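You operate a simulated robot arm through the tools that you are given. There is no shell and no other tool.

The job below is to be done with a simulated robot arm. You get a single attempt, and the scene is never put back.

## Task
Put things in order on the table top. At the end: the silver drilled block from the table top stands on top of the plate with a blue tab; the red rubbing block stands where the green cup stood; the yellow bung from the table top is on the yellow mixing board; the green cup from the table top stands where the silver drilled block stood; whatever was shut is shut again. Leave all else as you found it, and nothing knocked over.

It is judged by the outcome, as a careful person would: the job done as asked, and still so three seconds after it is handed in. It fails if anything else is knocked over, pushed out of place, dropped, spilled or broken.

## Robot
A 6-joint arm with a two-finger gripper, fixed in place. Base frame: the origin is at the foot of the arm, x ahead of it, y to its left, z up; the work surface is at about z = 0. Lengths are in m, angles in degrees, forces in N, time in s.
With the tool pointing down near the work surface it reaches from about 0.18 to 0.48 m from the base axis. Its first joint turns from -66.0 to 66.0 degrees. Payload 1.76 kg.
Tool frame: the origin (TCP) lies between the finger pads and is the grasp point; the fingertips stand 0.029 m ahead of it; z points along the fingers, y is the line along which they close. The gripper opens to 0.082 m; its body begins 0.058 m behind the TCP.
Orientation is that of the tool frame in the base frame, as a unit quaternion [w, x, y, z]. With the fingers straight down and closing along the base's y, the tool's x points along the base's -x, its y along +y and its z along -z.

## Interface
- The arm moves only by the tool jog_arm. Its argument "steps" is a list of rows, each an object (a shift or turn left out is 0, a gripper value left out holds the last) with "xyz": the shift along the base's x, y, z in units of 25 mm (1.0 is 25 mm), a list of three; "turn": the turn, a rotation vector about the base's x, y, z in units of 5 degrees (1.0 is 5 degrees), a list of three. In form: [{"xyz": [tx, ty, tz], "turn": [rx, ry, rz]}, ...]. A call has 1 to 20 rows; each row shifts and turns the commanded pose from where the row before left it. "fingers" is the gripper command, from -1 (shut) to 1 (fully open), values between in proportion, set as the call begins (left out, the last holds). A call with a number of a shift or a turn outside -1 to 1 is refused whole. Each row takes 0.2 s and may step no farther than 0.05 m and 8.6 degrees from the row before; otherwise, or with a gripper value out of range, the whole call is refused. A pose out of reach is approached as far as the arm can. The call stops where the force on the tool passes 40 N (or 10 N more than at its start, if that is more) or the arm is blocked; 0.2 s more then pass. Each finger travels about 0.2035 m/s and halts on what it meets, pressing with about 27 N; the grip force reading is that of the motor and also rises with nothing between the fingers. The clock runs only during rows and for 0.2 s after the last one: add rows that do not move to give the fingers time. The reply holds the time, the measured pose of the TCP, the force on the tool along the base axes, the opening and the grip force, in the units named above and with some noise, with the torque about the TCP (base axes, N m) and any sound that the robot's microphone picked up.
- Cameras (640 x 400 px; columns grow to the right, rows downward): "scene" is fixed at [0.0375, 0.318, 0.424]; the picture's right is [-0.90, -0.43, 0.00], its down [-0.24, 0.51, -0.82] and it looks along [0.35, -0.74, -0.57] (base axes); focal length 214 px, centre (320, 200). "wrist" rides on the gripper at [0.079, 0.004, -0.09] in the tool frame; the picture's right is [-0.05, 1.00, 0.00], its down [-0.71, -0.04, -0.71] and it looks along [-0.71, -0.04, 0.71] (tool axes); focal length 256 px, centre (320, 200). There is no depth. A picture from a camera that has moved, and an enlarged one, comes with that camera's place and axes in the base frame and with its lens.
- get_image(camera): a new picture of that camera. No time passes.
- close_up(camera, box): a new picture of the part [left, top, right, bottom] of that camera's present view, enlarged. No time passes.
- sign_off(): hands the job in; it is judged then, once.

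Nothing tells you positions but the pictures and the camera data. Unless the task says otherwise, let go and move clear before handing in.

The tools are called after "Request:" by a JSON object that holds its "method" and its "body". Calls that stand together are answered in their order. jog_arm: Moves the arm, as the interface text tells. Its arguments: {"type":"object","properties":{"steps":{"type":"array","items":{"type":"object","properties":{"xyz":{"type":"array","items":{"type":"number"}},"turn":{"type":"array","items":{"type":"number"}}}}},"fingers":{"type":"number"}},"required":["steps"]} The other tools are called the same way: get_image (camera) takes a picture; close_up (camera, box) takes an enlarged picture of a part of a camera's view; sign_off () hands the job in.

At the start:

```text
t: 0.0
tool_pos: [0.2402, -0.1731, 0.2573]
tcp_rot: [0.0, 0.0, 1.0, 0.0]
ft_force: [-0.3, -0.3, -0.1]
wrist_torque: [0.02, -0.02, 0.02]
grip_width: 0.0819
grip_force: 0.0
```

scene: 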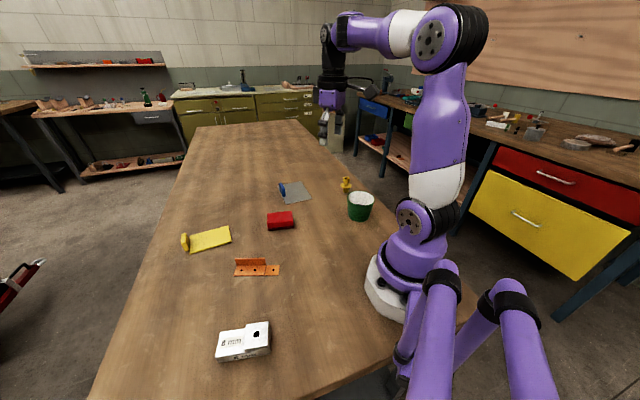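
wrist: 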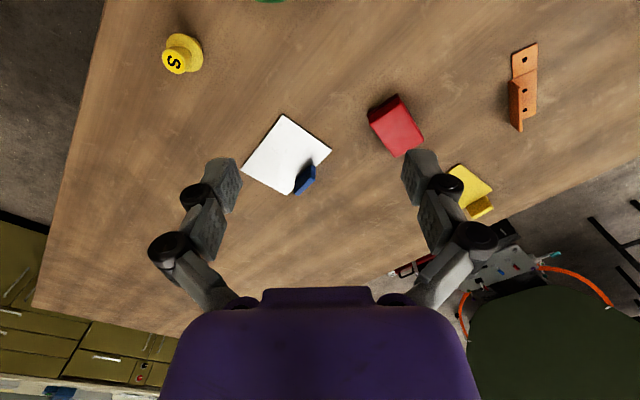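

I see a table with a silver drilled block (near the scene camera), an orange angle bracket, a yellow board with a tab, a red block, a plate with a blue tab, a green cup and a yellow bung. First I take enlarged views to locate everything precisely.

Request:
{"method": "close_up", "body": {"camera": "scene", "box": [160, 160, 400, 310]}}

Request:
{"method": "close_up", "body": {"camera": "scene", "box": [180, 280, 340, 380]}}

Request:
{"method": "close_up", "body": {"camera": "scene", "box": [260, 160, 400, 248]}}

Request:
{"method": "close_up", "body": {"camera": "wrist", "box": [140, 0, 560, 262]}}

```text
2.67 times, centred on (280, 235) of scene
camera zoom: at [0.0375, 0.318, 0.424], right [-0.9, -0.43, 0.0], down [-0.24, 0.51, -0.82], along [0.35, -0.74, -0.57], focal length 572 px, centre (427, 107)
```

zoom: 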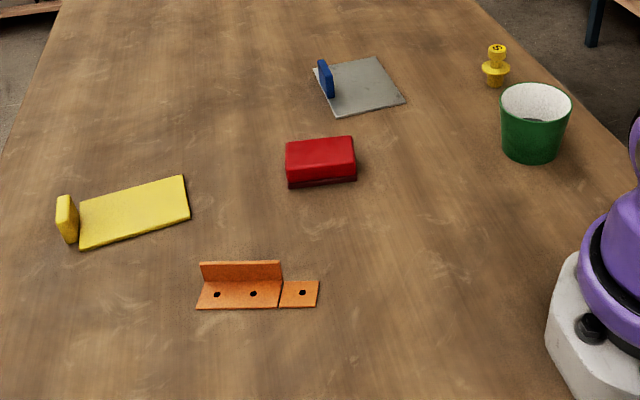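

```text
4.00 times, centred on (260, 330) of scene
camera zoom: at [0.0375, 0.318, 0.424], right [-0.9, -0.43, 0.0], down [-0.24, 0.51, -0.82], along [0.35, -0.74, -0.57], focal length 858 px, centre (560, -320)
```

zoom: 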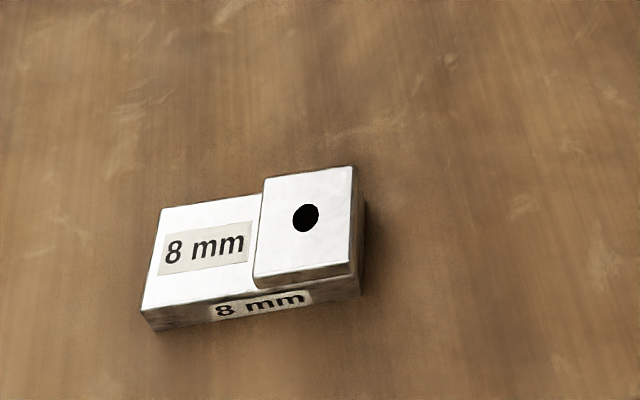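

```text
4.55 times, centred on (330, 204) of scene
camera zoom: at [0.0375, 0.318, 0.424], right [-0.9, -0.43, 0.0], down [-0.24, 0.51, -0.82], along [0.35, -0.74, -0.57], focal length 975 px, centre (274, 182)
```

zoom: 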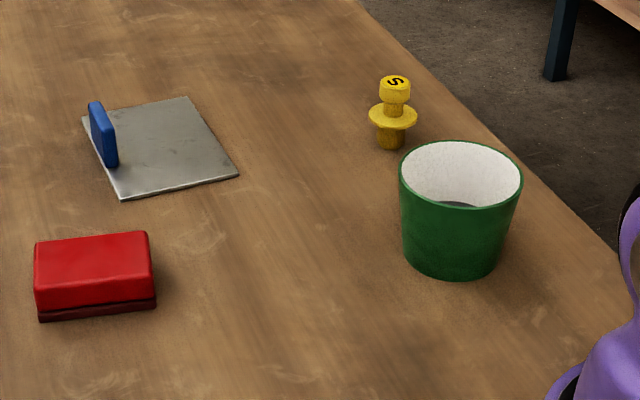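

```text
1.52 times, centred on (350, 131) of wrist
camera zoom: at [0.1609, -0.1688, 0.3472], right [0.05, 1.0, 0.0], down [0.71, -0.04, 0.71], along [0.71, -0.04, -0.71], focal length 390 px, centre (274, 305)
```

zoom: 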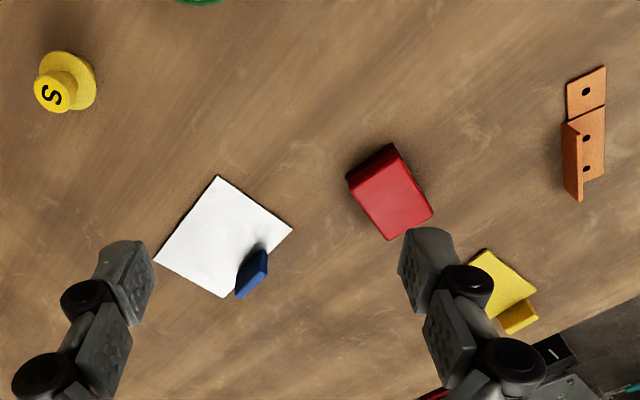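

The silver block is roughly at (0.22, 0.24), the blue‑tab plate near (0.41, -0.24), the cup near (0.15, -0.20), the bung near (0.24, -0.32), the red block near (0.33, -0.07) and the yellow board near (0.49, 0.06). I'll carry the arm high over to the silver block, turning it square to the block, and look from the wrist.

Request:
{"method": "jog_arm", "body": {"steps": [{"xyz": [-0.047, 0.96, 0], "turn": [0, 0, 0.4]}, {"xyz": [-0.047, 0.96, 0], "turn": [0, 0, 0.4]}, {"xyz": [-0.047, 0.96, 0], "turn": [0, 0, 0.4]}, {"xyz": [-0.047, 0.96, 0], "turn": [0, 0, 0.4]}, {"xyz": [-0.047, 0.96, 0], "turn": [0, 0, 0.4]}, {"xyz": [-0.047, 0.96, 0], "turn": [0, 0, 0.4]}, {"xyz": [-0.047, 0.96, 0], "turn": [0, 0, 0.4]}, {"xyz": [-0.047, 0.96, 0], "turn": [0, 0, 0.4]}, {"xyz": [-0.047, 0.96, 0], "turn": [0, 0, 0.4]}, {"xyz": [-0.047, 0.96, 0], "turn": [0, 0, 0.4]}, {"xyz": [-0.047, 0.96, 0], "turn": [0, 0, 0.4]}, {"xyz": [-0.047, 0.96, 0], "turn": [0, 0, 0.4]}, {"xyz": [-0.047, 0.96, 0], "turn": [0, 0, 0.4]}, {"xyz": [-0.047, 0.96, 0], "turn": [0, 0, 0.4]}, {"xyz": [-0.047, 0.96, 0], "turn": [0, 0, 0.4]}, {"xyz": [-0.047, 0.96, 0], "turn": [0, 0, 0.4]}, {"xyz": [-0.047, 0.96, 0], "turn": [0, 0, 0.46]}], "fingers": 1}}

```text
t: 3.6
tool_pos: [0.2211, 0.2352, 0.2573]
tcp_rot: [0.0, -0.296, 0.955, 0.0]
ft_force: [0.2, 0.3, 1.1]
wrist_torque: [-0.01, -0.01, 0.01]
grip_width: 0.0821
grip_force: 0.1
```

The arm is above the silver block; now I look at it from the wrist camera and check the scene.

Request:
{"method": "get_image", "body": {"camera": "wrist"}}

Request:
{"method": "get_image", "body": {"camera": "scene"}}

Request:
{"method": "close_up", "body": {"camera": "wrist", "box": [220, 0, 420, 125]}}

```text
taken
camera wrist: at [0.1524, 0.1949, 0.3469], right [-0.52, 0.85, 0.0], down [0.6, 0.37, 0.71], along [0.6, 0.37, -0.71], focal length 256 px, centre (320, 200)
```

wrist: 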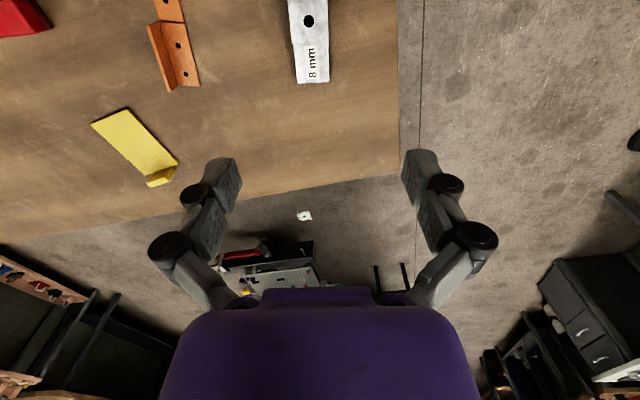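

```text
taken
```

scene: 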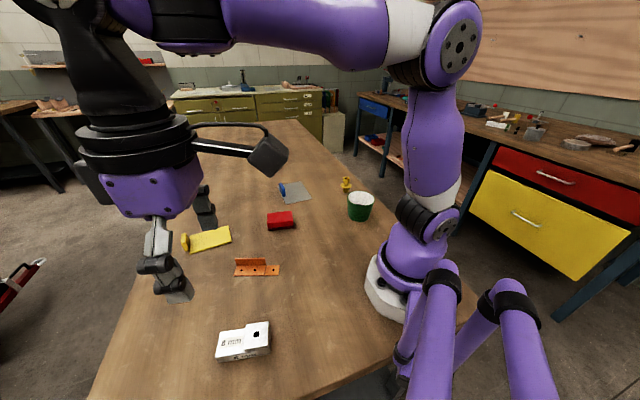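

```text
3.20 times, centred on (320, 62) of wrist
camera zoom: at [0.1524, 0.1949, 0.3469], right [-0.52, 0.85, 0.0], down [0.6, 0.37, 0.71], along [0.6, 0.37, -0.71], focal length 819 px, centre (320, 640)
```

zoom: 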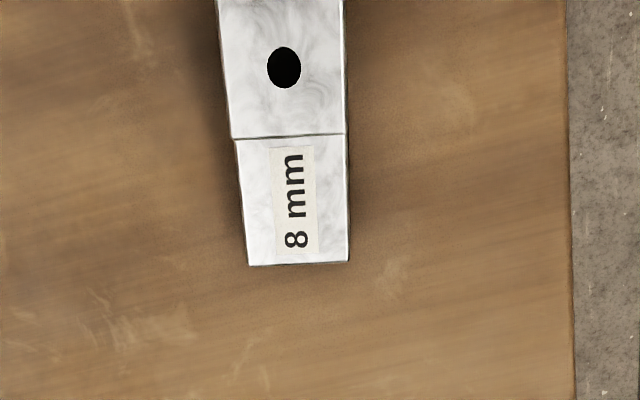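

The wrist view agrees with the scene view: the silver block is about 84 × 39 mm, centred near (0.225, 0.226) at 34°, 20 mm high at its low end and ~30 mm at its tall end. I descend part way, centred on it, and check again.

Request:
{"method": "jog_arm", "body": {"steps": [{"xyz": [0.06, -0.39, -0.5]}, {"xyz": [0, 0, -1]}, {"xyz": [0, 0, -1]}, {"xyz": [0, 0, -1]}, {"xyz": [0, 0, -1]}, {"xyz": [0, 0, -1]}, {"xyz": [0, 0, -0.8]}]}}

Request:
{"method": "get_image", "body": {"camera": "wrist"}}

Request:
{"method": "get_image", "body": {"camera": "scene"}}

```text
t: 5.2
tool_pos: [0.225, 0.2248, 0.1006]
tcp_rot: [0.001, -0.295, 0.956, 0.001]
ft_force: [-0.3, 0.1, 0.1]
wrist_torque: [0.02, 0.0, 0.0]
grip_width: 0.0819
grip_force: 0.1
```

```text
taken
camera wrist: at [0.1553, 0.1836, 0.1901], right [-0.52, 0.85, 0.0], down [0.6, 0.37, 0.71], along [0.6, 0.37, -0.71], focal length 256 px, centre (320, 200)
```

wrist: 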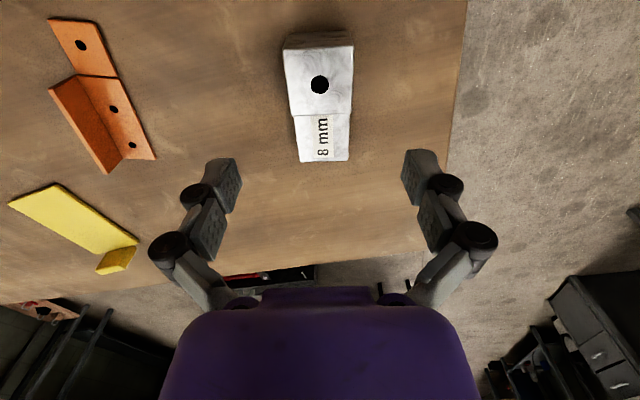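

```text
taken
```

scene: 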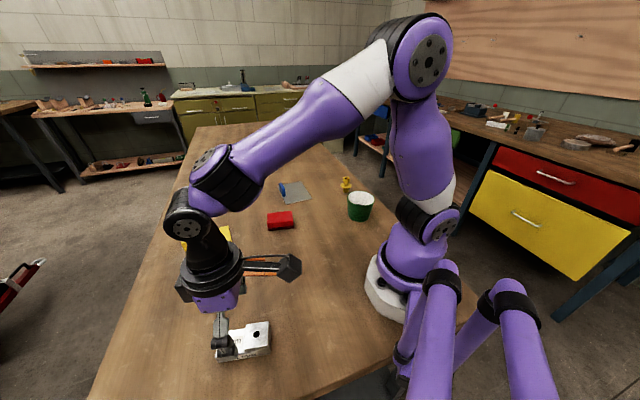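

Both views agree on the block's place. I go down around it and stop with the fingertips just above the table.

Request:
{"method": "jog_arm", "body": {"steps": [{"xyz": [-0.1, 0.06, -0.6]}, {"xyz": [0, 0, -0.7]}, {"xyz": [0, 0, -0.7]}, {"xyz": [0, 0, -0.58]}, {"xyz": [0, 0, 0]}]}}

Request:
{"method": "get_image", "body": {"camera": "wrist"}}

Request:
{"method": "close_up", "body": {"camera": "scene", "box": [160, 270, 320, 370]}}

```text
t: 6.4
tool_pos: [0.2203, 0.2274, 0.0351]
tcp_rot: [0.0, -0.295, 0.955, 0.0]
ft_force: [-0.1, -0.1, 0.0]
wrist_torque: [0.0, -0.02, -0.01]
grip_width: 0.0821
grip_force: 0.2
```

```text
taken
camera wrist: at [0.1512, 0.186, 0.1248], right [-0.52, 0.85, 0.0], down [0.6, 0.37, 0.71], along [0.6, 0.37, -0.71], focal length 256 px, centre (320, 200)
```

wrist: 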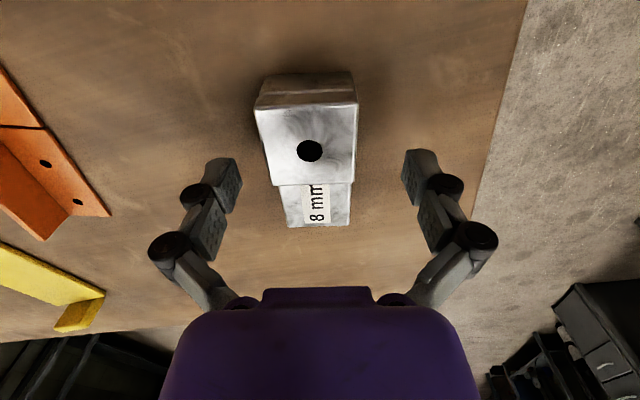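

```text
4.00 times, centred on (240, 320) of scene
camera zoom: at [0.0375, 0.318, 0.424], right [-0.9, -0.43, 0.0], down [-0.24, 0.51, -0.82], along [0.35, -0.74, -0.57], focal length 858 px, centre (640, -280)
```

zoom: 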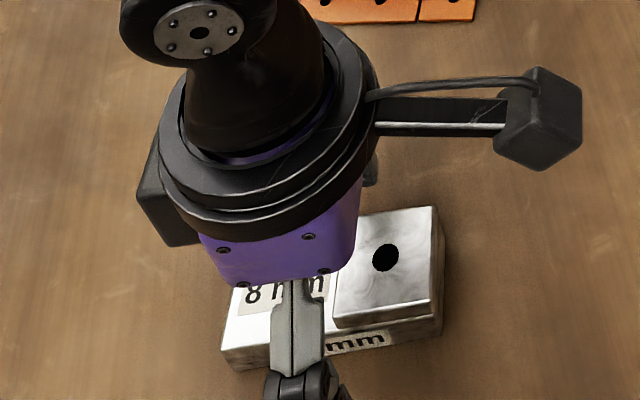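

The block lies between the fingers, about 3 mm off centre; I correct that and close the gripper on it.

Request:
{"method": "jog_arm", "body": {"steps": [{"xyz": [0.064, -0.092, 0]}, {"xyz": [0, 0, 0]}]}}

Request:
{"method": "jog_arm", "body": {"steps": [{"xyz": [0, 0, 0]}, {"xyz": [0, 0, 0]}, {"xyz": [0, 0, 0]}], "fingers": -1}}

Request:
{"method": "get_image", "body": {"camera": "wrist"}}

```text
t: 7.0
tool_pos: [0.2204, 0.2234, 0.0344]
tcp_rot: [0.0, -0.295, 0.956, -0.001]
ft_force: [0.0, 0.2, 0.4]
wrist_torque: [0.03, 0.03, 0.03]
grip_width: 0.0819
grip_force: 0.0
```

```text
t: 7.8
tool_pos: [0.2222, 0.2247, 0.0369]
tcp_rot: [0.001, -0.295, 0.956, 0.0]
ft_force: [2.8, -4.2, 19.9]
wrist_torque: [-0.17, -0.06, -0.02]
grip_width: 0.0401
grip_force: 26.5
```

```text
taken
camera wrist: at [0.1531, 0.1834, 0.1253], right [-0.52, 0.85, 0.0], down [0.6, 0.37, 0.71], along [0.61, 0.37, -0.71], focal length 256 px, centre (320, 200)
```

wrist: 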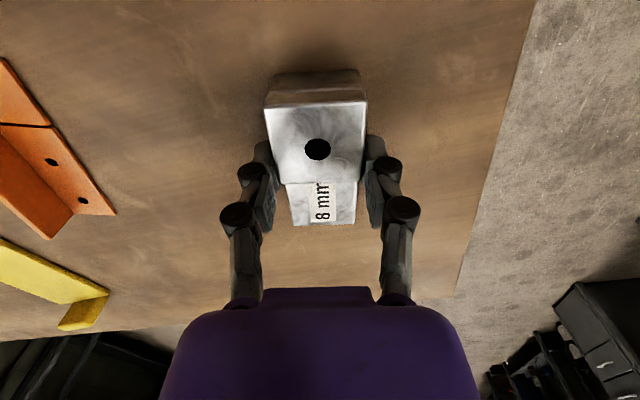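

The block is gripped at 40 mm (fingertips are touching the table lightly). I lift it straight up.

Request:
{"method": "jog_arm", "body": {"steps": [{"xyz": [0, 0, 0.4]}, {"xyz": [0, 0, 0.6]}, {"xyz": [0, 0, 1]}, {"xyz": [0, 0, 1]}, {"xyz": [0, 0, 1]}, {"xyz": [0, 0, 1]}, {"xyz": [0, 0, 0]}]}}

Request:
{"method": "get_image", "body": {"camera": "wrist"}}

Request:
{"method": "get_image", "body": {"camera": "scene"}}

```text
t: 9.4
tool_pos: [0.222, 0.2242, 0.1625]
tcp_rot: [0.001, -0.295, 0.955, 0.0]
ft_force: [-0.1, 0.1, -4.4]
wrist_torque: [0.02, 0.01, 0.03]
grip_width: 0.04
grip_force: 27.3
```

```text
taken
camera wrist: at [0.1525, 0.1831, 0.251], right [-0.52, 0.85, 0.0], down [0.6, 0.37, 0.71], along [0.6, 0.37, -0.71], focal length 256 px, centre (320, 200)
```

wrist: 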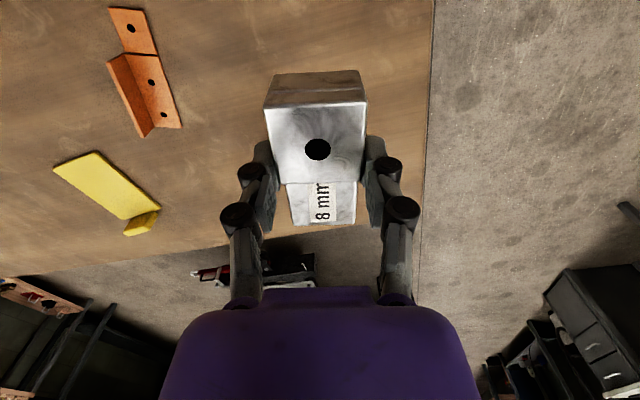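

```text
taken
```

scene: 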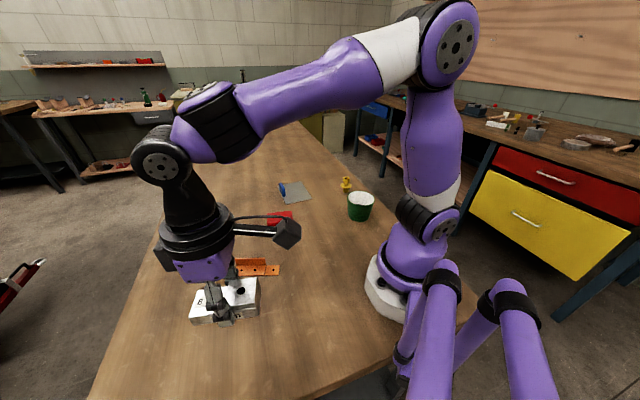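

The silver block is held level. I raise it and carry it over to above the blue‑tab plate, turning to the plate's direction (about -42°) on the way.

Request:
{"method": "jog_arm", "body": {"steps": [{"xyz": [0.33, -0.924, 0.1], "turn": [0, 0, -0.765]}, {"xyz": [0.33, -0.924, 0.1], "turn": [0, 0, -0.765]}, {"xyz": [0.33, -0.924, 0.1], "turn": [0, 0, -0.765]}, {"xyz": [0.33, -0.924, 0.1], "turn": [0, 0, -0.765]}, {"xyz": [0.33, -0.924, 0.1], "turn": [0, 0, -0.765]}, {"xyz": [0.33, -0.924, 0.1], "turn": [0, 0, -0.765]}, {"xyz": [0.33, -0.924, 0.1], "turn": [0, 0, -0.765]}, {"xyz": [0.33, -0.924, 0.1], "turn": [0, 0, -0.765]}, {"xyz": [0.33, -0.924, 0.1], "turn": [0, 0, -0.765]}, {"xyz": [0.33, -0.924, 0.1], "turn": [0, 0, -0.765]}, {"xyz": [0.33, -0.924, 0.1], "turn": [0, 0, -0.765]}, {"xyz": [0.33, -0.924, 0.1], "turn": [0, 0, -0.765]}, {"xyz": [0.33, -0.924, 0.1], "turn": [0, 0, -0.765]}, {"xyz": [0.33, -0.924, 0.1], "turn": [0, 0, -0.765]}, {"xyz": [0.33, -0.924, 0.1], "turn": [0, 0, -0.765]}, {"xyz": [0.33, -0.924, 0.1], "turn": [0, 0, -0.765]}, {"xyz": [0.33, -0.924, 0], "turn": [0, 0, -0.765]}, {"xyz": [0.33, -0.924, 0], "turn": [0, 0, -0.765]}, {"xyz": [0.33, -0.924, 0], "turn": [0, 0, -0.765]}, {"xyz": [0.33, -0.924, 0], "turn": [0, 0, -0.765]}]}}

Request:
{"method": "get_image", "body": {"camera": "wrist"}}

Request:
{"method": "get_image", "body": {"camera": "scene"}}

```text
t: 13.6
tool_pos: [0.3789, -0.2343, 0.1972]
tcp_rot: [-0.002, 0.36, 0.933, 0.001]
ft_force: [-0.3, 0.0, -4.5]
wrist_torque: [0.01, -0.01, 0.01]
grip_width: 0.0399
grip_force: 27.1
out of reach, approached as far as the arm can: row 20
```

```text
taken
camera wrist: at [0.3229, -0.177, 0.287], right [0.71, 0.7, 0.0], down [0.5, -0.5, 0.7], along [0.49, -0.5, -0.71], focal length 256 px, centre (320, 200)
```

wrist: 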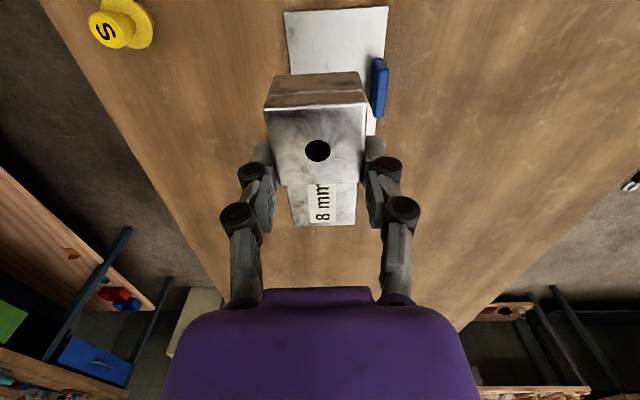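

```text
taken
```

scene: 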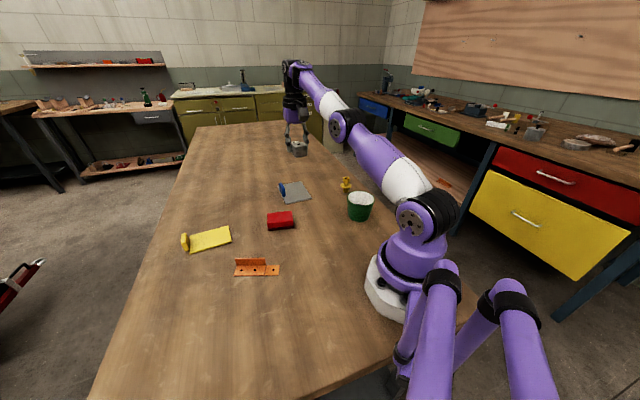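

The block hangs over the plate, with the tab visible to one side. I lower part way (reach is better lower down) and check the alignment against the plate and tab.

Request:
{"method": "jog_arm", "body": {"steps": [{"xyz": [0, 0, -1]}, {"xyz": [0, 0, -1]}, {"xyz": [0, 0, -1]}, {"xyz": [0, 0, 0]}]}}

Request:
{"method": "get_image", "body": {"camera": "wrist"}}

Request:
{"method": "close_up", "body": {"camera": "scene", "box": [240, 100, 400, 200]}}

```text
t: 14.6
tool_pos: [0.3796, -0.2353, 0.122]
tcp_rot: [0.0, 0.361, 0.932, 0.0]
ft_force: [-0.3, -0.7, -4.1]
wrist_torque: [0.0, 0.06, 0.0]
grip_width: 0.04
grip_force: 27.5
```

```text
taken
camera wrist: at [0.3234, -0.1778, 0.2117], right [0.71, 0.7, 0.0], down [0.5, -0.5, 0.71], along [0.5, -0.5, -0.71], focal length 256 px, centre (320, 200)
```

wrist: 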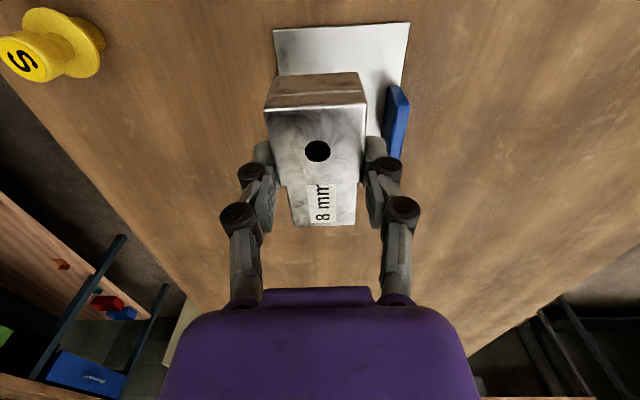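

```text
4.00 times, centred on (320, 150) of scene
camera zoom: at [0.0375, 0.3179, 0.424], right [-0.9, -0.43, 0.0], down [-0.24, 0.51, -0.82], along [0.35, -0.74, -0.57], focal length 858 px, centre (320, 400)
```

zoom: 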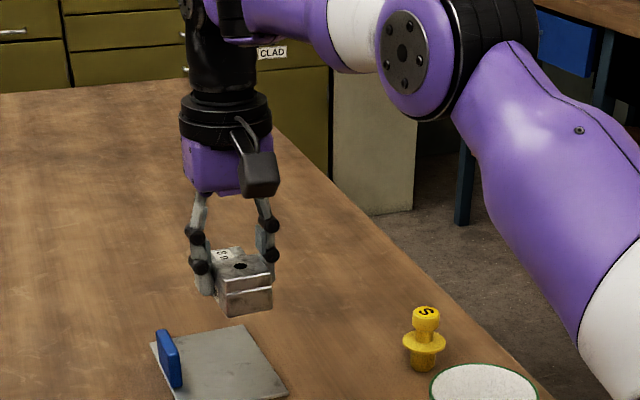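

Request:
{"method": "close_up", "body": {"camera": "wrist", "box": [250, 10, 442, 130]}}

Request:
{"method": "close_up", "body": {"camera": "scene", "box": [268, 170, 332, 210]}}

```text
3.33 times, centred on (346, 70) of wrist
camera zoom: at [0.3234, -0.1778, 0.2117], right [0.71, 0.7, 0.0], down [0.5, -0.5, 0.71], along [0.5, -0.5, -0.71], focal length 853 px, centre (233, 633)
```

zoom: 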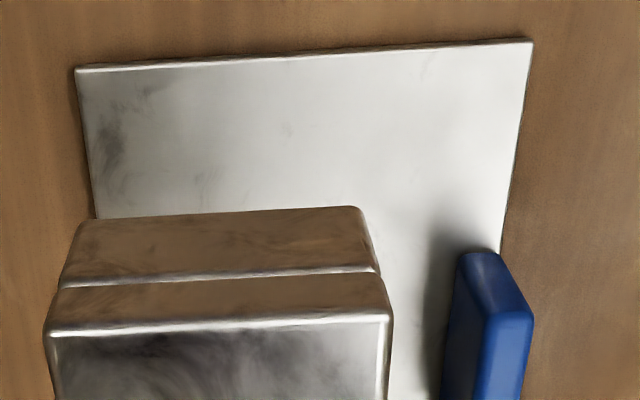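

```text
10.00 times, centred on (300, 190) of scene
camera zoom: at [0.0375, 0.3179, 0.424], right [-0.9, -0.43, 0.0], down [-0.24, 0.51, -0.82], along [0.35, -0.74, -0.57], focal length 2145 px, centre (520, 300)
```

zoom: 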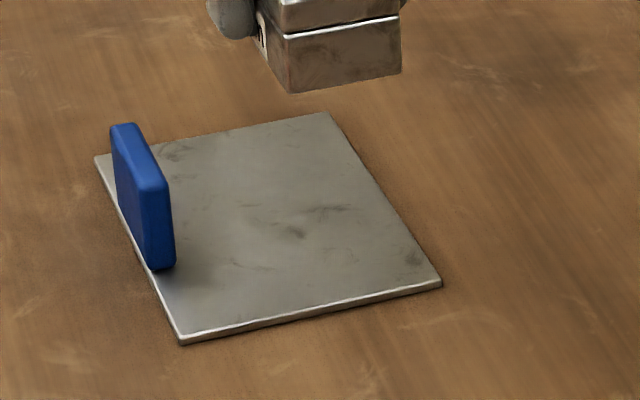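

The tab stands about 33 mm high along the plate's edge, occupying the middle third. I shift the block a little farther onto the plate, away from the edge, and lower to about 10 mm above it.

Request:
{"method": "jog_arm", "body": {"steps": [{"xyz": [0.288, -0.248, 0]}, {"xyz": [0, 0, -0.8]}, {"xyz": [0, 0, -0.8]}, {"xyz": [0, 0, -0.6]}, {"xyz": [0, 0, -0.6]}, {"xyz": [0, 0, 0]}]}}

Request:
{"method": "get_image", "body": {"camera": "wrist"}}

Request:
{"method": "close_up", "body": {"camera": "scene", "box": [252, 150, 348, 210]}}

```text
t: 16.0
tool_pos: [0.3856, -0.2401, 0.0498]
tcp_rot: [0.0, 0.361, 0.933, 0.0]
ft_force: [0.3, -0.9, -4.7]
wrist_torque: [0.0, 0.01, 0.02]
grip_width: 0.0398
grip_force: 26.8
```

```text
taken
camera wrist: at [0.3294, -0.1834, 0.1404], right [0.71, 0.7, 0.0], down [0.5, -0.5, 0.71], along [0.5, -0.5, -0.71], focal length 256 px, centre (320, 200)
```

wrist: 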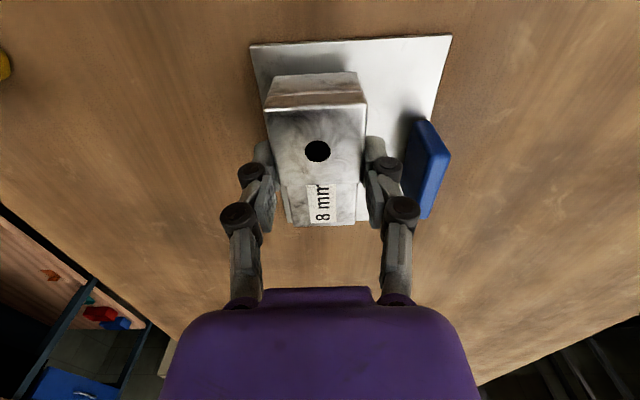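

```text
6.67 times, centred on (300, 180) of scene
camera zoom: at [0.0375, 0.3179, 0.424], right [-0.9, -0.43, 0.0], down [-0.24, 0.51, -0.82], along [0.35, -0.74, -0.57], focal length 1430 px, centre (453, 333)
```

zoom: 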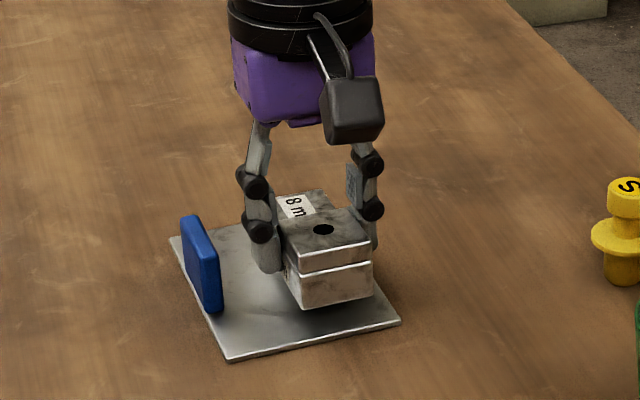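

The block is over the clear part of the plate. I lower in small steps, watching the force for touch‑down.

Request:
{"method": "jog_arm", "body": {"steps": [{"xyz": [0, 0, -0.15]}, {"xyz": [0, 0, -0.12]}, {"xyz": [0, 0, 0]}]}}

Request:
{"method": "jog_arm", "body": {"steps": [{"xyz": [0, 0, -0.06]}, {"xyz": [0, 0, 0]}]}}

Request:
{"method": "jog_arm", "body": {"steps": [{"xyz": [0, 0, -0.04]}, {"xyz": [0, 0, 0]}]}}

```text
t: 16.8
tool_pos: [0.3858, -0.2389, 0.0456]
tcp_rot: [0.0, 0.36, 0.933, 0.0]
ft_force: [-0.2, -0.3, -5.3]
wrist_torque: [0.02, -0.01, 0.02]
grip_width: 0.0399
grip_force: 27.5
```

```text
t: 17.4
tool_pos: [0.386, -0.2404, 0.0437]
tcp_rot: [0.0, 0.36, 0.933, 0.0]
ft_force: [-0.2, -0.1, -3.4]
wrist_torque: [0.03, 0.02, 0.0]
grip_width: 0.0398
grip_force: 27.0
```

```text
t: 18.0
tool_pos: [0.3868, -0.2402, 0.0434]
tcp_rot: [0.001, 0.362, 0.932, 0.0]
ft_force: [0.7, -0.1, -5.0]
wrist_torque: [0.0, 0.03, 0.01]
grip_width: 0.04
grip_force: 27.0
```

No contact yet; I continue down in 1 mm steps.

Request:
{"method": "jog_arm", "body": {"steps": [{"xyz": [0, 0, -0.06]}, {"xyz": [0, 0, 0]}]}}

Request:
{"method": "jog_arm", "body": {"steps": [{"xyz": [0, 0, -0.04]}, {"xyz": [0, 0, 0]}]}}

Request:
{"method": "close_up", "body": {"camera": "scene", "box": [268, 170, 332, 210]}}

```text
t: 18.6
tool_pos: [0.3872, -0.2414, 0.0413]
tcp_rot: [0.0, 0.36, 0.933, 0.0]
ft_force: [-0.4, 0.7, -3.8]
wrist_torque: [0.02, 0.01, 0.0]
grip_width: 0.04
grip_force: 27.3
```

```text
t: 19.2
tool_pos: [0.3867, -0.2406, 0.0408]
tcp_rot: [0.0, 0.361, 0.933, -0.001]
ft_force: [-0.8, 0.8, -4.9]
wrist_torque: [0.03, 0.0, -0.04]
grip_width: 0.04
grip_force: 27.1
```

```text
10.00 times, centred on (300, 190) of scene
camera zoom: at [0.0375, 0.3179, 0.424], right [-0.9, -0.43, 0.0], down [-0.24, 0.51, -0.82], along [0.35, -0.74, -0.57], focal length 2145 px, centre (520, 300)
```

zoom: 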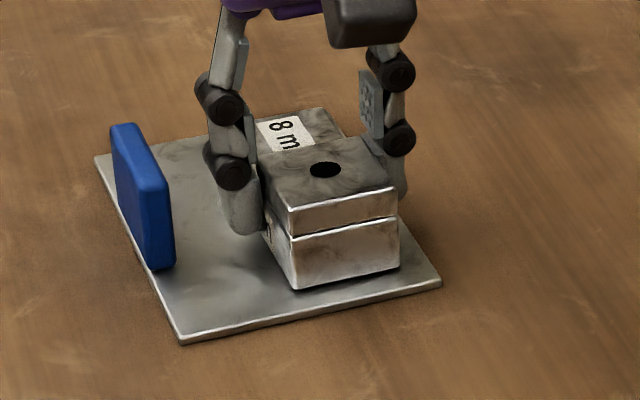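

Almost down. I continue in 1 mm steps until the force changes.

Request:
{"method": "jog_arm", "body": {"steps": [{"xyz": [0, 0, -0.04]}, {"xyz": [0, 0, 0]}]}}

Request:
{"method": "jog_arm", "body": {"steps": [{"xyz": [0, 0, -0.04]}, {"xyz": [0, 0, 0]}]}}

```text
t: 19.8
tool_pos: [0.3878, -0.2406, 0.0394]
tcp_rot: [0.002, 0.361, 0.933, 0.0]
ft_force: [-1.9, 1.8, 2.9]
wrist_torque: [-0.17, -0.17, 0.03]
grip_width: 0.0399
grip_force: 26.7
```

```text
t: 20.4
tool_pos: [0.3877, -0.2412, 0.0385]
tcp_rot: [0.002, 0.36, 0.933, -0.001]
ft_force: [-1.8, 4.1, 20.2]
wrist_torque: [0.18, 0.04, -0.04]
grip_width: 0.04
grip_force: 27.8
```

Touch‑down felt (about 25 N change). I relieve 1 mm, open only partway so the finger stays clear of the tab, and look.

Request:
{"method": "jog_arm", "body": {"steps": [{"xyz": [0, 0, 0.04]}, {"xyz": [0, 0, 0]}]}}

Request:
{"method": "jog_arm", "body": {"steps": [{"xyz": [0, 0, 0]}, {"xyz": [0, 0, 0]}, {"xyz": [0, 0, 0]}], "fingers": 0.4}}

Request:
{"method": "get_image", "body": {"camera": "wrist"}}

Request:
{"method": "close_up", "body": {"camera": "scene", "box": [268, 170, 332, 210]}}

```text
t: 21.0
tool_pos: [0.3867, -0.2403, 0.0391]
tcp_rot: [0.002, 0.36, 0.933, 0.0]
ft_force: [5.0, -0.4, 8.9]
wrist_torque: [-0.26, -0.48, 0.04]
grip_width: 0.04
grip_force: 26.8
```

```text
t: 21.8
tool_pos: [0.3863, -0.241, 0.0393]
tcp_rot: [0.0, 0.361, 0.932, 0.0]
ft_force: [0.9, -0.2, -0.1]
wrist_torque: [0.03, -0.03, -0.01]
grip_width: 0.0574
grip_force: 0.0
```

```text
taken
camera wrist: at [0.3297, -0.1838, 0.1287], right [0.71, 0.7, 0.0], down [0.5, -0.5, 0.71], along [0.5, -0.5, -0.71], focal length 256 px, centre (320, 200)
```

wrist: 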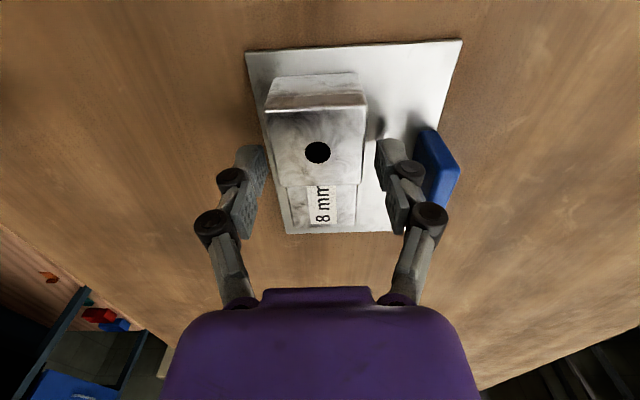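

```text
10.00 times, centred on (300, 190) of scene
camera zoom: at [0.0375, 0.318, 0.424], right [-0.9, -0.43, 0.0], down [-0.24, 0.51, -0.82], along [0.35, -0.74, -0.57], focal length 2145 px, centre (520, 300)
```

zoom: 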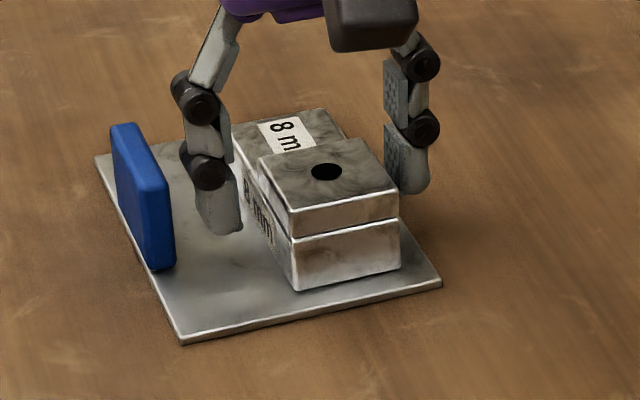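

The silver block stands squarely on the plate, clear of the tab. I rise straight up, then move back over the green cup with the gripper fully open to look into it.

Request:
{"method": "jog_arm", "body": {"steps": [{"xyz": [0, 0, 0.4]}, {"xyz": [0, 0, 1]}, {"xyz": [0, 0, 1]}, {"xyz": [0, 0, 1]}, {"xyz": [0, 0, 1]}, {"xyz": [0, 0, 1]}, {"xyz": [0, 0, 1]}]}}

Request:
{"method": "jog_arm", "body": {"steps": [{"xyz": [-0.944, 0.164, 0.2]}, {"xyz": [-0.944, 0.164, 0.2]}, {"xyz": [-0.944, 0.164, 0.2]}, {"xyz": [-0.944, 0.164, 0.2]}, {"xyz": [-0.944, 0.164, 0.2]}, {"xyz": [-0.944, 0.164, 0.2]}, {"xyz": [-0.944, 0.164, 0.2]}, {"xyz": [-0.944, 0.164, 0.2]}, {"xyz": [-0.944, 0.164, 0.2]}, {"xyz": [-0.944, 0.164, 0.2]}, {"xyz": [0, 0, 0]}], "fingers": 1}}

Request:
{"method": "get_image", "body": {"camera": "wrist"}}

Request:
{"method": "get_image", "body": {"camera": "scene"}}

```text
t: 23.4
tool_pos: [0.3812, -0.2369, 0.1892]
tcp_rot: [0.0, 0.36, 0.933, 0.0]
ft_force: [-0.4, -0.7, 0.0]
wrist_torque: [-0.02, 0.02, 0.0]
grip_width: 0.057
grip_force: 0.1
out of reach, approached as far as the arm can: row 7
```

```text
t: 25.8
tool_pos: [0.1462, -0.1952, 0.2374]
tcp_rot: [0.0, 0.36, 0.933, -0.001]
ft_force: [-0.2, -0.6, -0.1]
wrist_torque: [-0.01, -0.04, 0.03]
grip_width: 0.0822
grip_force: 0.0
```

```text
taken
camera wrist: at [0.0886, -0.1386, 0.3274], right [0.71, 0.7, 0.0], down [0.5, -0.5, 0.71], along [0.5, -0.5, -0.71], focal length 256 px, centre (320, 200)
```

wrist: 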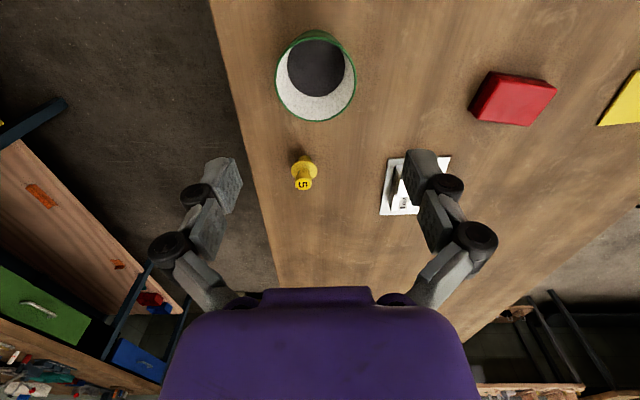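

```text
taken
```

scene: 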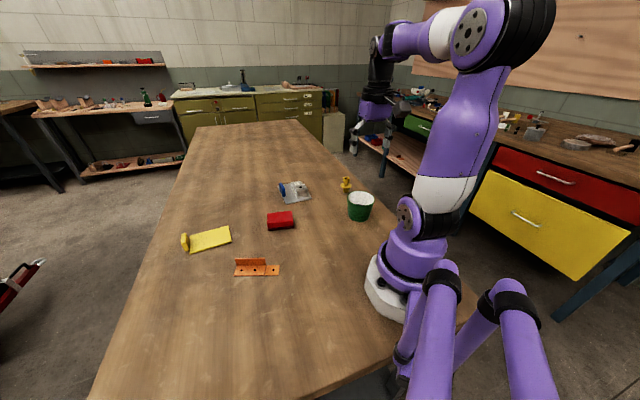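

Request:
{"method": "close_up", "body": {"camera": "wrist", "box": [220, 10, 412, 130]}}

Request:
{"method": "close_up", "body": {"camera": "scene", "box": [260, 160, 404, 250]}}

Request:
{"method": "close_up", "body": {"camera": "scene", "box": [328, 170, 392, 230]}}

```text
3.33 times, centred on (316, 70) of wrist
camera zoom: at [0.0886, -0.1386, 0.3274], right [0.71, 0.7, 0.0], down [0.5, -0.5, 0.71], along [0.5, -0.5, -0.71], focal length 853 px, centre (333, 633)
```

zoom: 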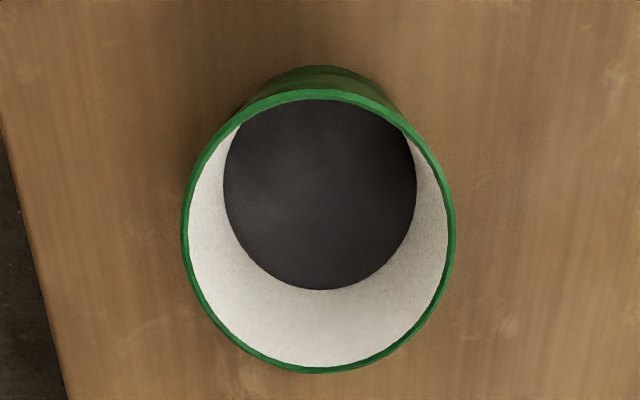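

```text
4.44 times, centred on (332, 205) of scene
camera zoom: at [0.0375, 0.318, 0.424], right [-0.9, -0.43, 0.0], down [-0.24, 0.51, -0.82], along [0.35, -0.74, -0.57], focal length 953 px, centre (267, 178)
```

zoom: 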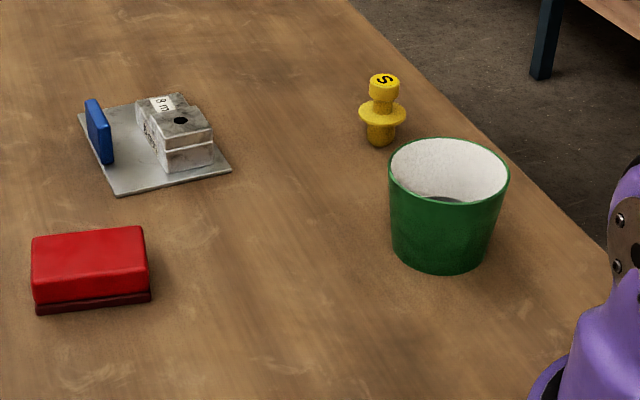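

```text
6.67 times, centred on (360, 200) of scene
camera zoom: at [0.0375, 0.318, 0.424], right [-0.9, -0.43, 0.0], down [-0.24, 0.51, -0.82], along [0.35, -0.74, -0.57], focal length 1430 px, centre (53, 200)
```

zoom: 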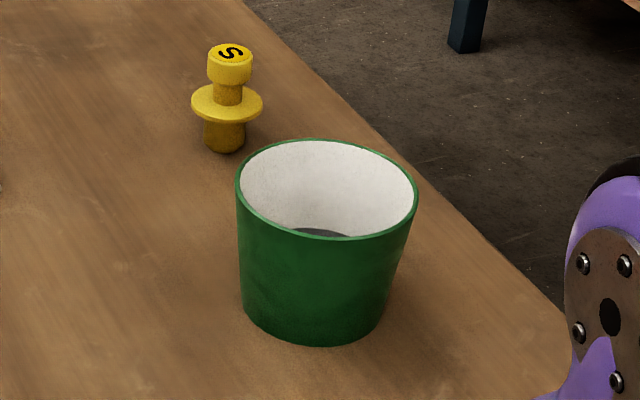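

The cup holds a dark filling about 20 mm deep, and its rim (~80 mm) is too wide to straddle safely. I'll pinch its wall at the rim, one finger inside above the filling, with the tool leaned 6° to match the wall taper. I take the cup axis to be near (0.1555, -0.2115), and move above its left wall first.

Request:
{"method": "jog_arm", "body": {"steps": [{"xyz": [0.47, 0.163, -0.72], "turn": [-0.296, 0.269, 0]}, {"xyz": [0.47, 0.163, -0.72], "turn": [-0.296, 0.269, 0]}, {"xyz": [0.47, 0.163, -0.72], "turn": [-0.296, 0.269, 0]}, {"xyz": [0, 0, -0.72]}, {"xyz": [0, 0, -0.72]}, {"xyz": [0, 0, -0.7]}, {"xyz": [0, 0, 0]}], "fingers": -0.02}}

Request:
{"method": "get_image", "body": {"camera": "wrist"}}

Request:
{"method": "get_image", "body": {"camera": "scene"}}

```text
t: 27.4
tool_pos: [0.1794, -0.1834, 0.1306]
tcp_rot: [-0.019, 0.36, 0.932, -0.049]
ft_force: [-0.2, -0.9, -0.7]
wrist_torque: [0.03, -0.02, 0.02]
grip_width: 0.0401
grip_force: 0.0
```

```text
taken
camera wrist: at [0.1294, -0.1199, 0.2204], right [0.71, 0.7, -0.1], down [0.55, -0.45, 0.71], along [0.45, -0.56, -0.7], focal length 256 px, centre (320, 200)
```

wrist: 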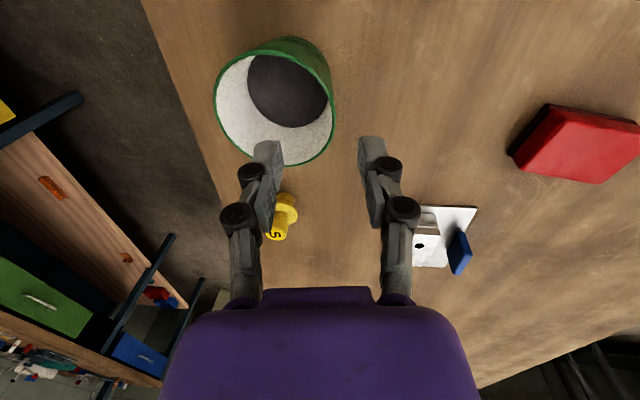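

```text
taken
```

scene: 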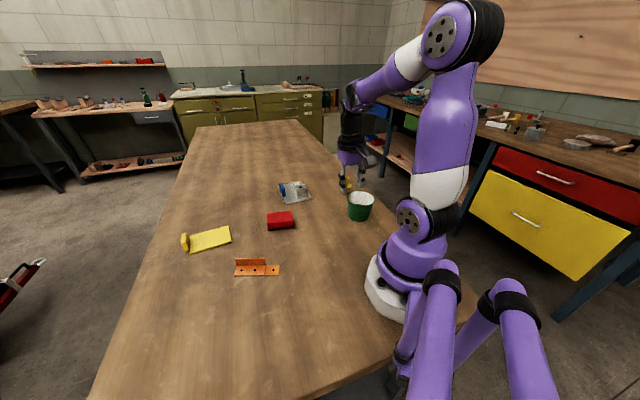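

Request:
{"method": "close_up", "body": {"camera": "wrist", "box": [190, 20, 414, 160]}}

Request:
{"method": "close_up", "body": {"camera": "scene", "box": [312, 140, 408, 230]}}

```text
2.86 times, centred on (302, 90) of wrist
camera zoom: at [0.1294, -0.1199, 0.2204], right [0.71, 0.7, -0.1], down [0.55, -0.45, 0.71], along [0.45, -0.56, -0.7], focal length 731 px, centre (371, 514)
```

zoom: 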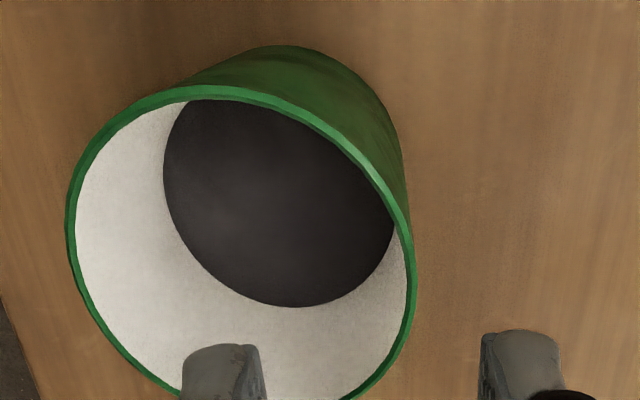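

```text
4.44 times, centred on (360, 185) of scene
camera zoom: at [0.0375, 0.318, 0.424], right [-0.9, -0.43, 0.0], down [-0.24, 0.51, -0.82], along [0.35, -0.74, -0.57], focal length 953 px, centre (142, 267)
```

zoom: 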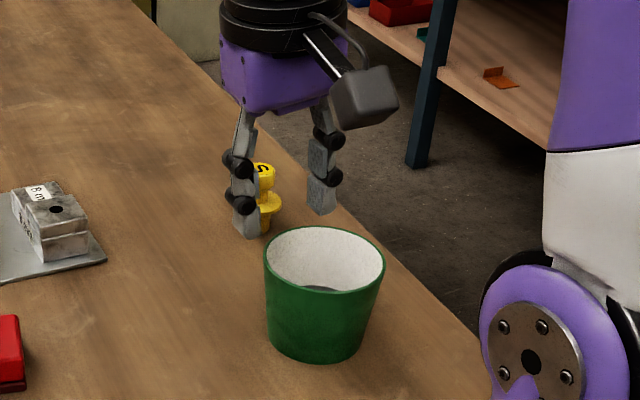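

The rim sits near z ≈ 0.072 and its left wall is about 9 mm right of my finger gap's centre line. I shift across and lower until the tips are just above the rim.

Request:
{"method": "jog_arm", "body": {"steps": [{"xyz": [0.24, 0.27, 0]}, {"xyz": [-0.04, -0.045, -0.56]}, {"xyz": [0, 0, 0]}]}}

Request:
{"method": "get_image", "body": {"camera": "wrist"}}

Request:
{"method": "close_up", "body": {"camera": "wrist", "box": [200, 60, 440, 210]}}

Request:
{"method": "close_up", "body": {"camera": "scene", "box": [312, 150, 408, 230]}}

```text
t: 28.2
tool_pos: [0.1849, -0.1781, 0.1188]
tcp_rot: [-0.019, 0.361, 0.931, -0.049]
ft_force: [0.7, 0.2, -0.4]
wrist_torque: [0.01, 0.0, 0.01]
grip_width: 0.0398
grip_force: 0.1
```

```text
taken
camera wrist: at [0.1346, -0.1144, 0.2063], right [0.71, 0.7, -0.1], down [0.55, -0.45, 0.71], along [0.45, -0.56, -0.7], focal length 256 px, centre (320, 200)
```

wrist: 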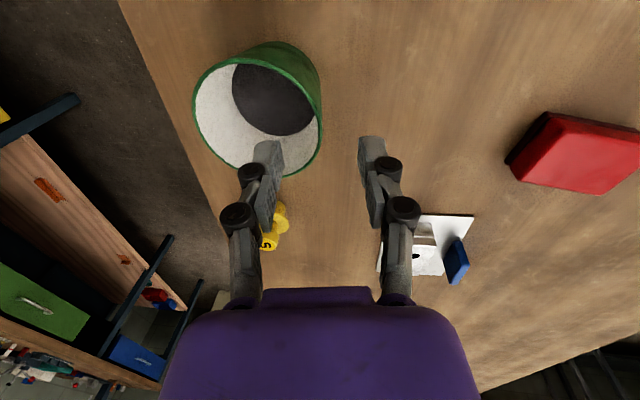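

```text
2.67 times, centred on (320, 135) of wrist
camera zoom: at [0.1346, -0.1144, 0.2063], right [0.71, 0.7, -0.1], down [0.55, -0.45, 0.71], along [0.45, -0.56, -0.7], focal length 683 px, centre (320, 373)
```

zoom: 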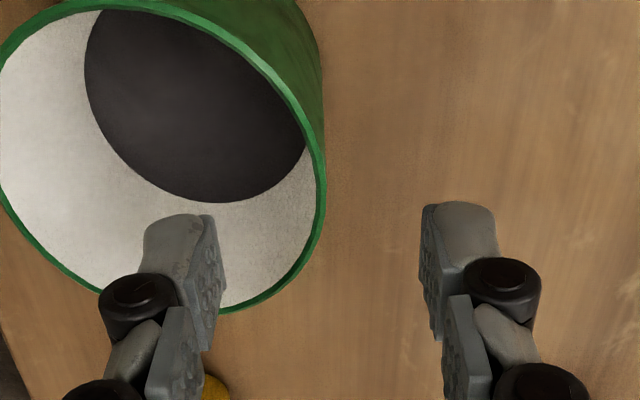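

```text
5.00 times, centred on (360, 190) of scene
camera zoom: at [0.0375, 0.318, 0.424], right [-0.9, -0.43, 0.0], down [-0.24, 0.51, -0.82], along [0.35, -0.74, -0.57], focal length 1072 px, centre (120, 250)
```

zoom: 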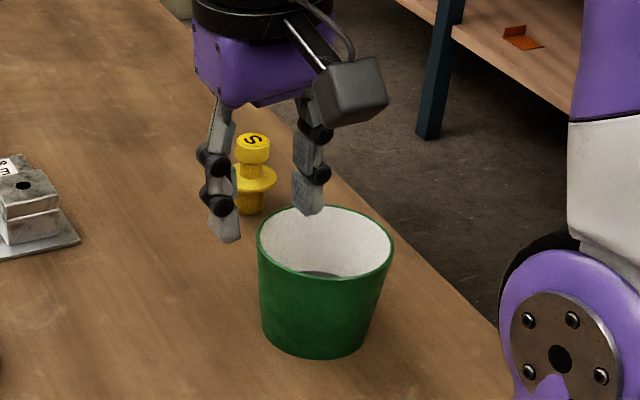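

The wall now lies on the centre line of the finger gap. I nudge 2.5 mm back toward the arm and descend along the tool's axis until the inner tip is well above the filling.

Request:
{"method": "jog_arm", "body": {"steps": [{"xyz": [-0.104, 0.037, -0.4]}, {"xyz": [-0.028, -0.031, -0.4]}, {"xyz": [-0.028, -0.031, -0.4]}, {"xyz": [0, 0, 0]}]}}

Request:
{"method": "close_up", "body": {"camera": "wrist", "box": [200, 60, 440, 210]}}

Request:
{"method": "close_up", "body": {"camera": "scene", "box": [312, 150, 408, 230]}}

```text
t: 29.2
tool_pos: [0.1817, -0.1789, 0.0879]
tcp_rot: [-0.02, 0.361, 0.931, -0.048]
ft_force: [0.5, -0.5, 0.8]
wrist_torque: [0.0, -0.03, 0.0]
grip_width: 0.0401
grip_force: 0.1
```

```text
2.67 times, centred on (320, 135) of wrist
camera zoom: at [0.1308, -0.1148, 0.1771], right [0.71, 0.7, -0.1], down [0.55, -0.45, 0.71], along [0.45, -0.56, -0.7], focal length 683 px, centre (320, 373)
```

zoom: 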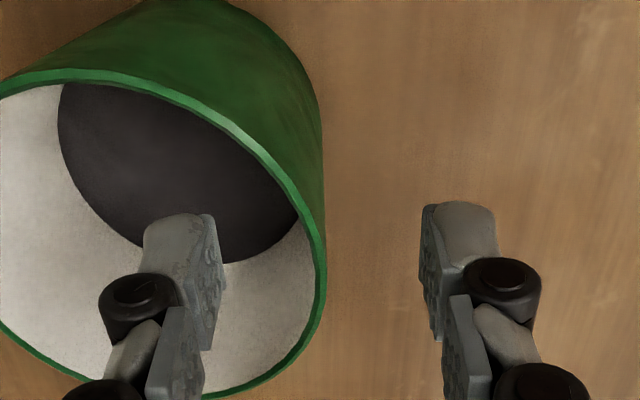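

```text
5.00 times, centred on (360, 190) of scene
camera zoom: at [0.0375, 0.318, 0.424], right [-0.9, -0.43, 0.0], down [-0.24, 0.51, -0.82], along [0.35, -0.74, -0.57], focal length 1072 px, centre (120, 250)
```

zoom: 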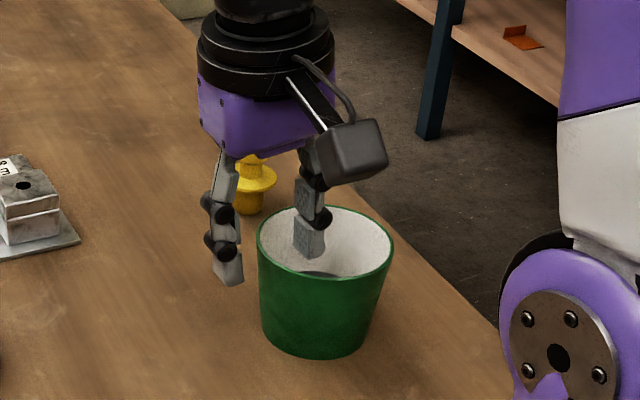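

The inner finger is inside the cup and the wall is centred. I go 14 mm deeper and close gently on the wall.

Request:
{"method": "jog_arm", "body": {"steps": [{"xyz": [-0.02, -0.022, -0.28]}, {"xyz": [-0.02, -0.022, -0.28]}, {"xyz": [0, 0, 0]}]}}

Request:
{"method": "close_up", "body": {"camera": "wrist", "box": [200, 60, 440, 210]}}

Request:
{"method": "close_up", "body": {"camera": "scene", "box": [312, 150, 408, 230]}}

```text
t: 30.0
tool_pos: [0.181, -0.1809, 0.0738]
tcp_rot: [-0.019, 0.36, 0.931, -0.049]
ft_force: [-0.2, 0.6, 0.1]
wrist_torque: [-0.02, 0.0, 0.01]
grip_width: 0.0401
grip_force: 0.0
```

```text
2.67 times, centred on (320, 135) of wrist
camera zoom: at [0.1303, -0.1165, 0.1626], right [0.71, 0.7, -0.1], down [0.55, -0.45, 0.71], along [0.45, -0.56, -0.7], focal length 683 px, centre (320, 373)
```

zoom: 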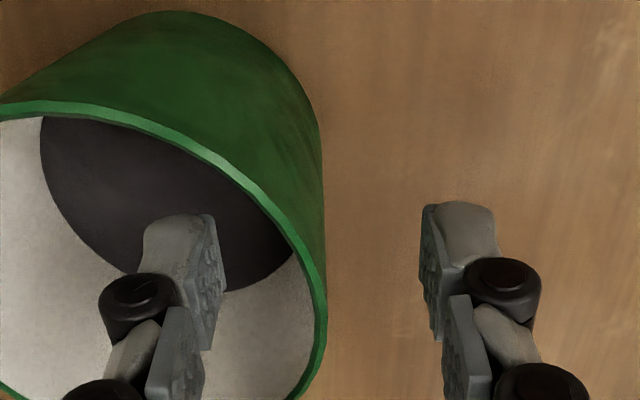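

```text
5.00 times, centred on (360, 190) of scene
camera zoom: at [0.0375, 0.318, 0.424], right [-0.9, -0.43, 0.0], down [-0.24, 0.51, -0.82], along [0.35, -0.74, -0.57], focal length 1072 px, centre (120, 250)
```

zoom: 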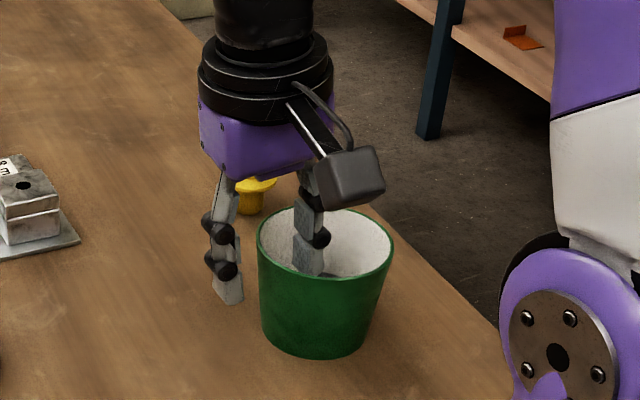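

The wall is centred between the pads. I close in stages to keep it from being knocked.

Request:
{"method": "jog_arm", "body": {"steps": [{"xyz": [0, 0, 0]}, {"xyz": [0, 0, 0]}], "fingers": -0.75}}

Request:
{"method": "close_up", "body": {"camera": "wrist", "box": [200, 60, 440, 210]}}

```text
t: 30.6
tool_pos: [0.1812, -0.1815, 0.0734]
tcp_rot: [-0.019, 0.361, 0.931, -0.048]
ft_force: [-0.5, 0.3, 0.1]
wrist_torque: [-0.01, 0.02, 0.03]
grip_width: 0.0104
grip_force: 0.1
```

```text
2.67 times, centred on (320, 135) of wrist
camera zoom: at [0.1303, -0.1165, 0.1627], right [0.71, 0.7, -0.1], down [0.55, -0.45, 0.71], along [0.45, -0.56, -0.7], focal length 683 px, centre (320, 373)
```

zoom: 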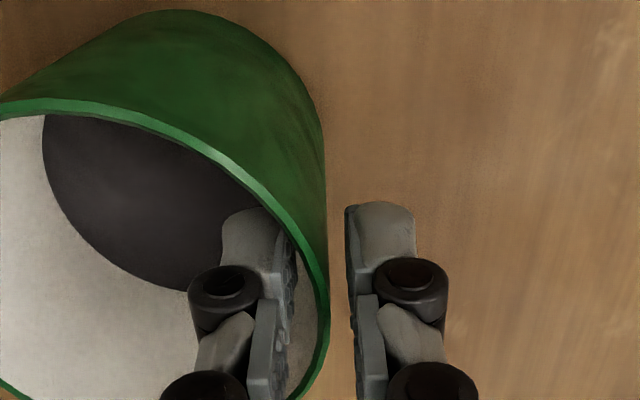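

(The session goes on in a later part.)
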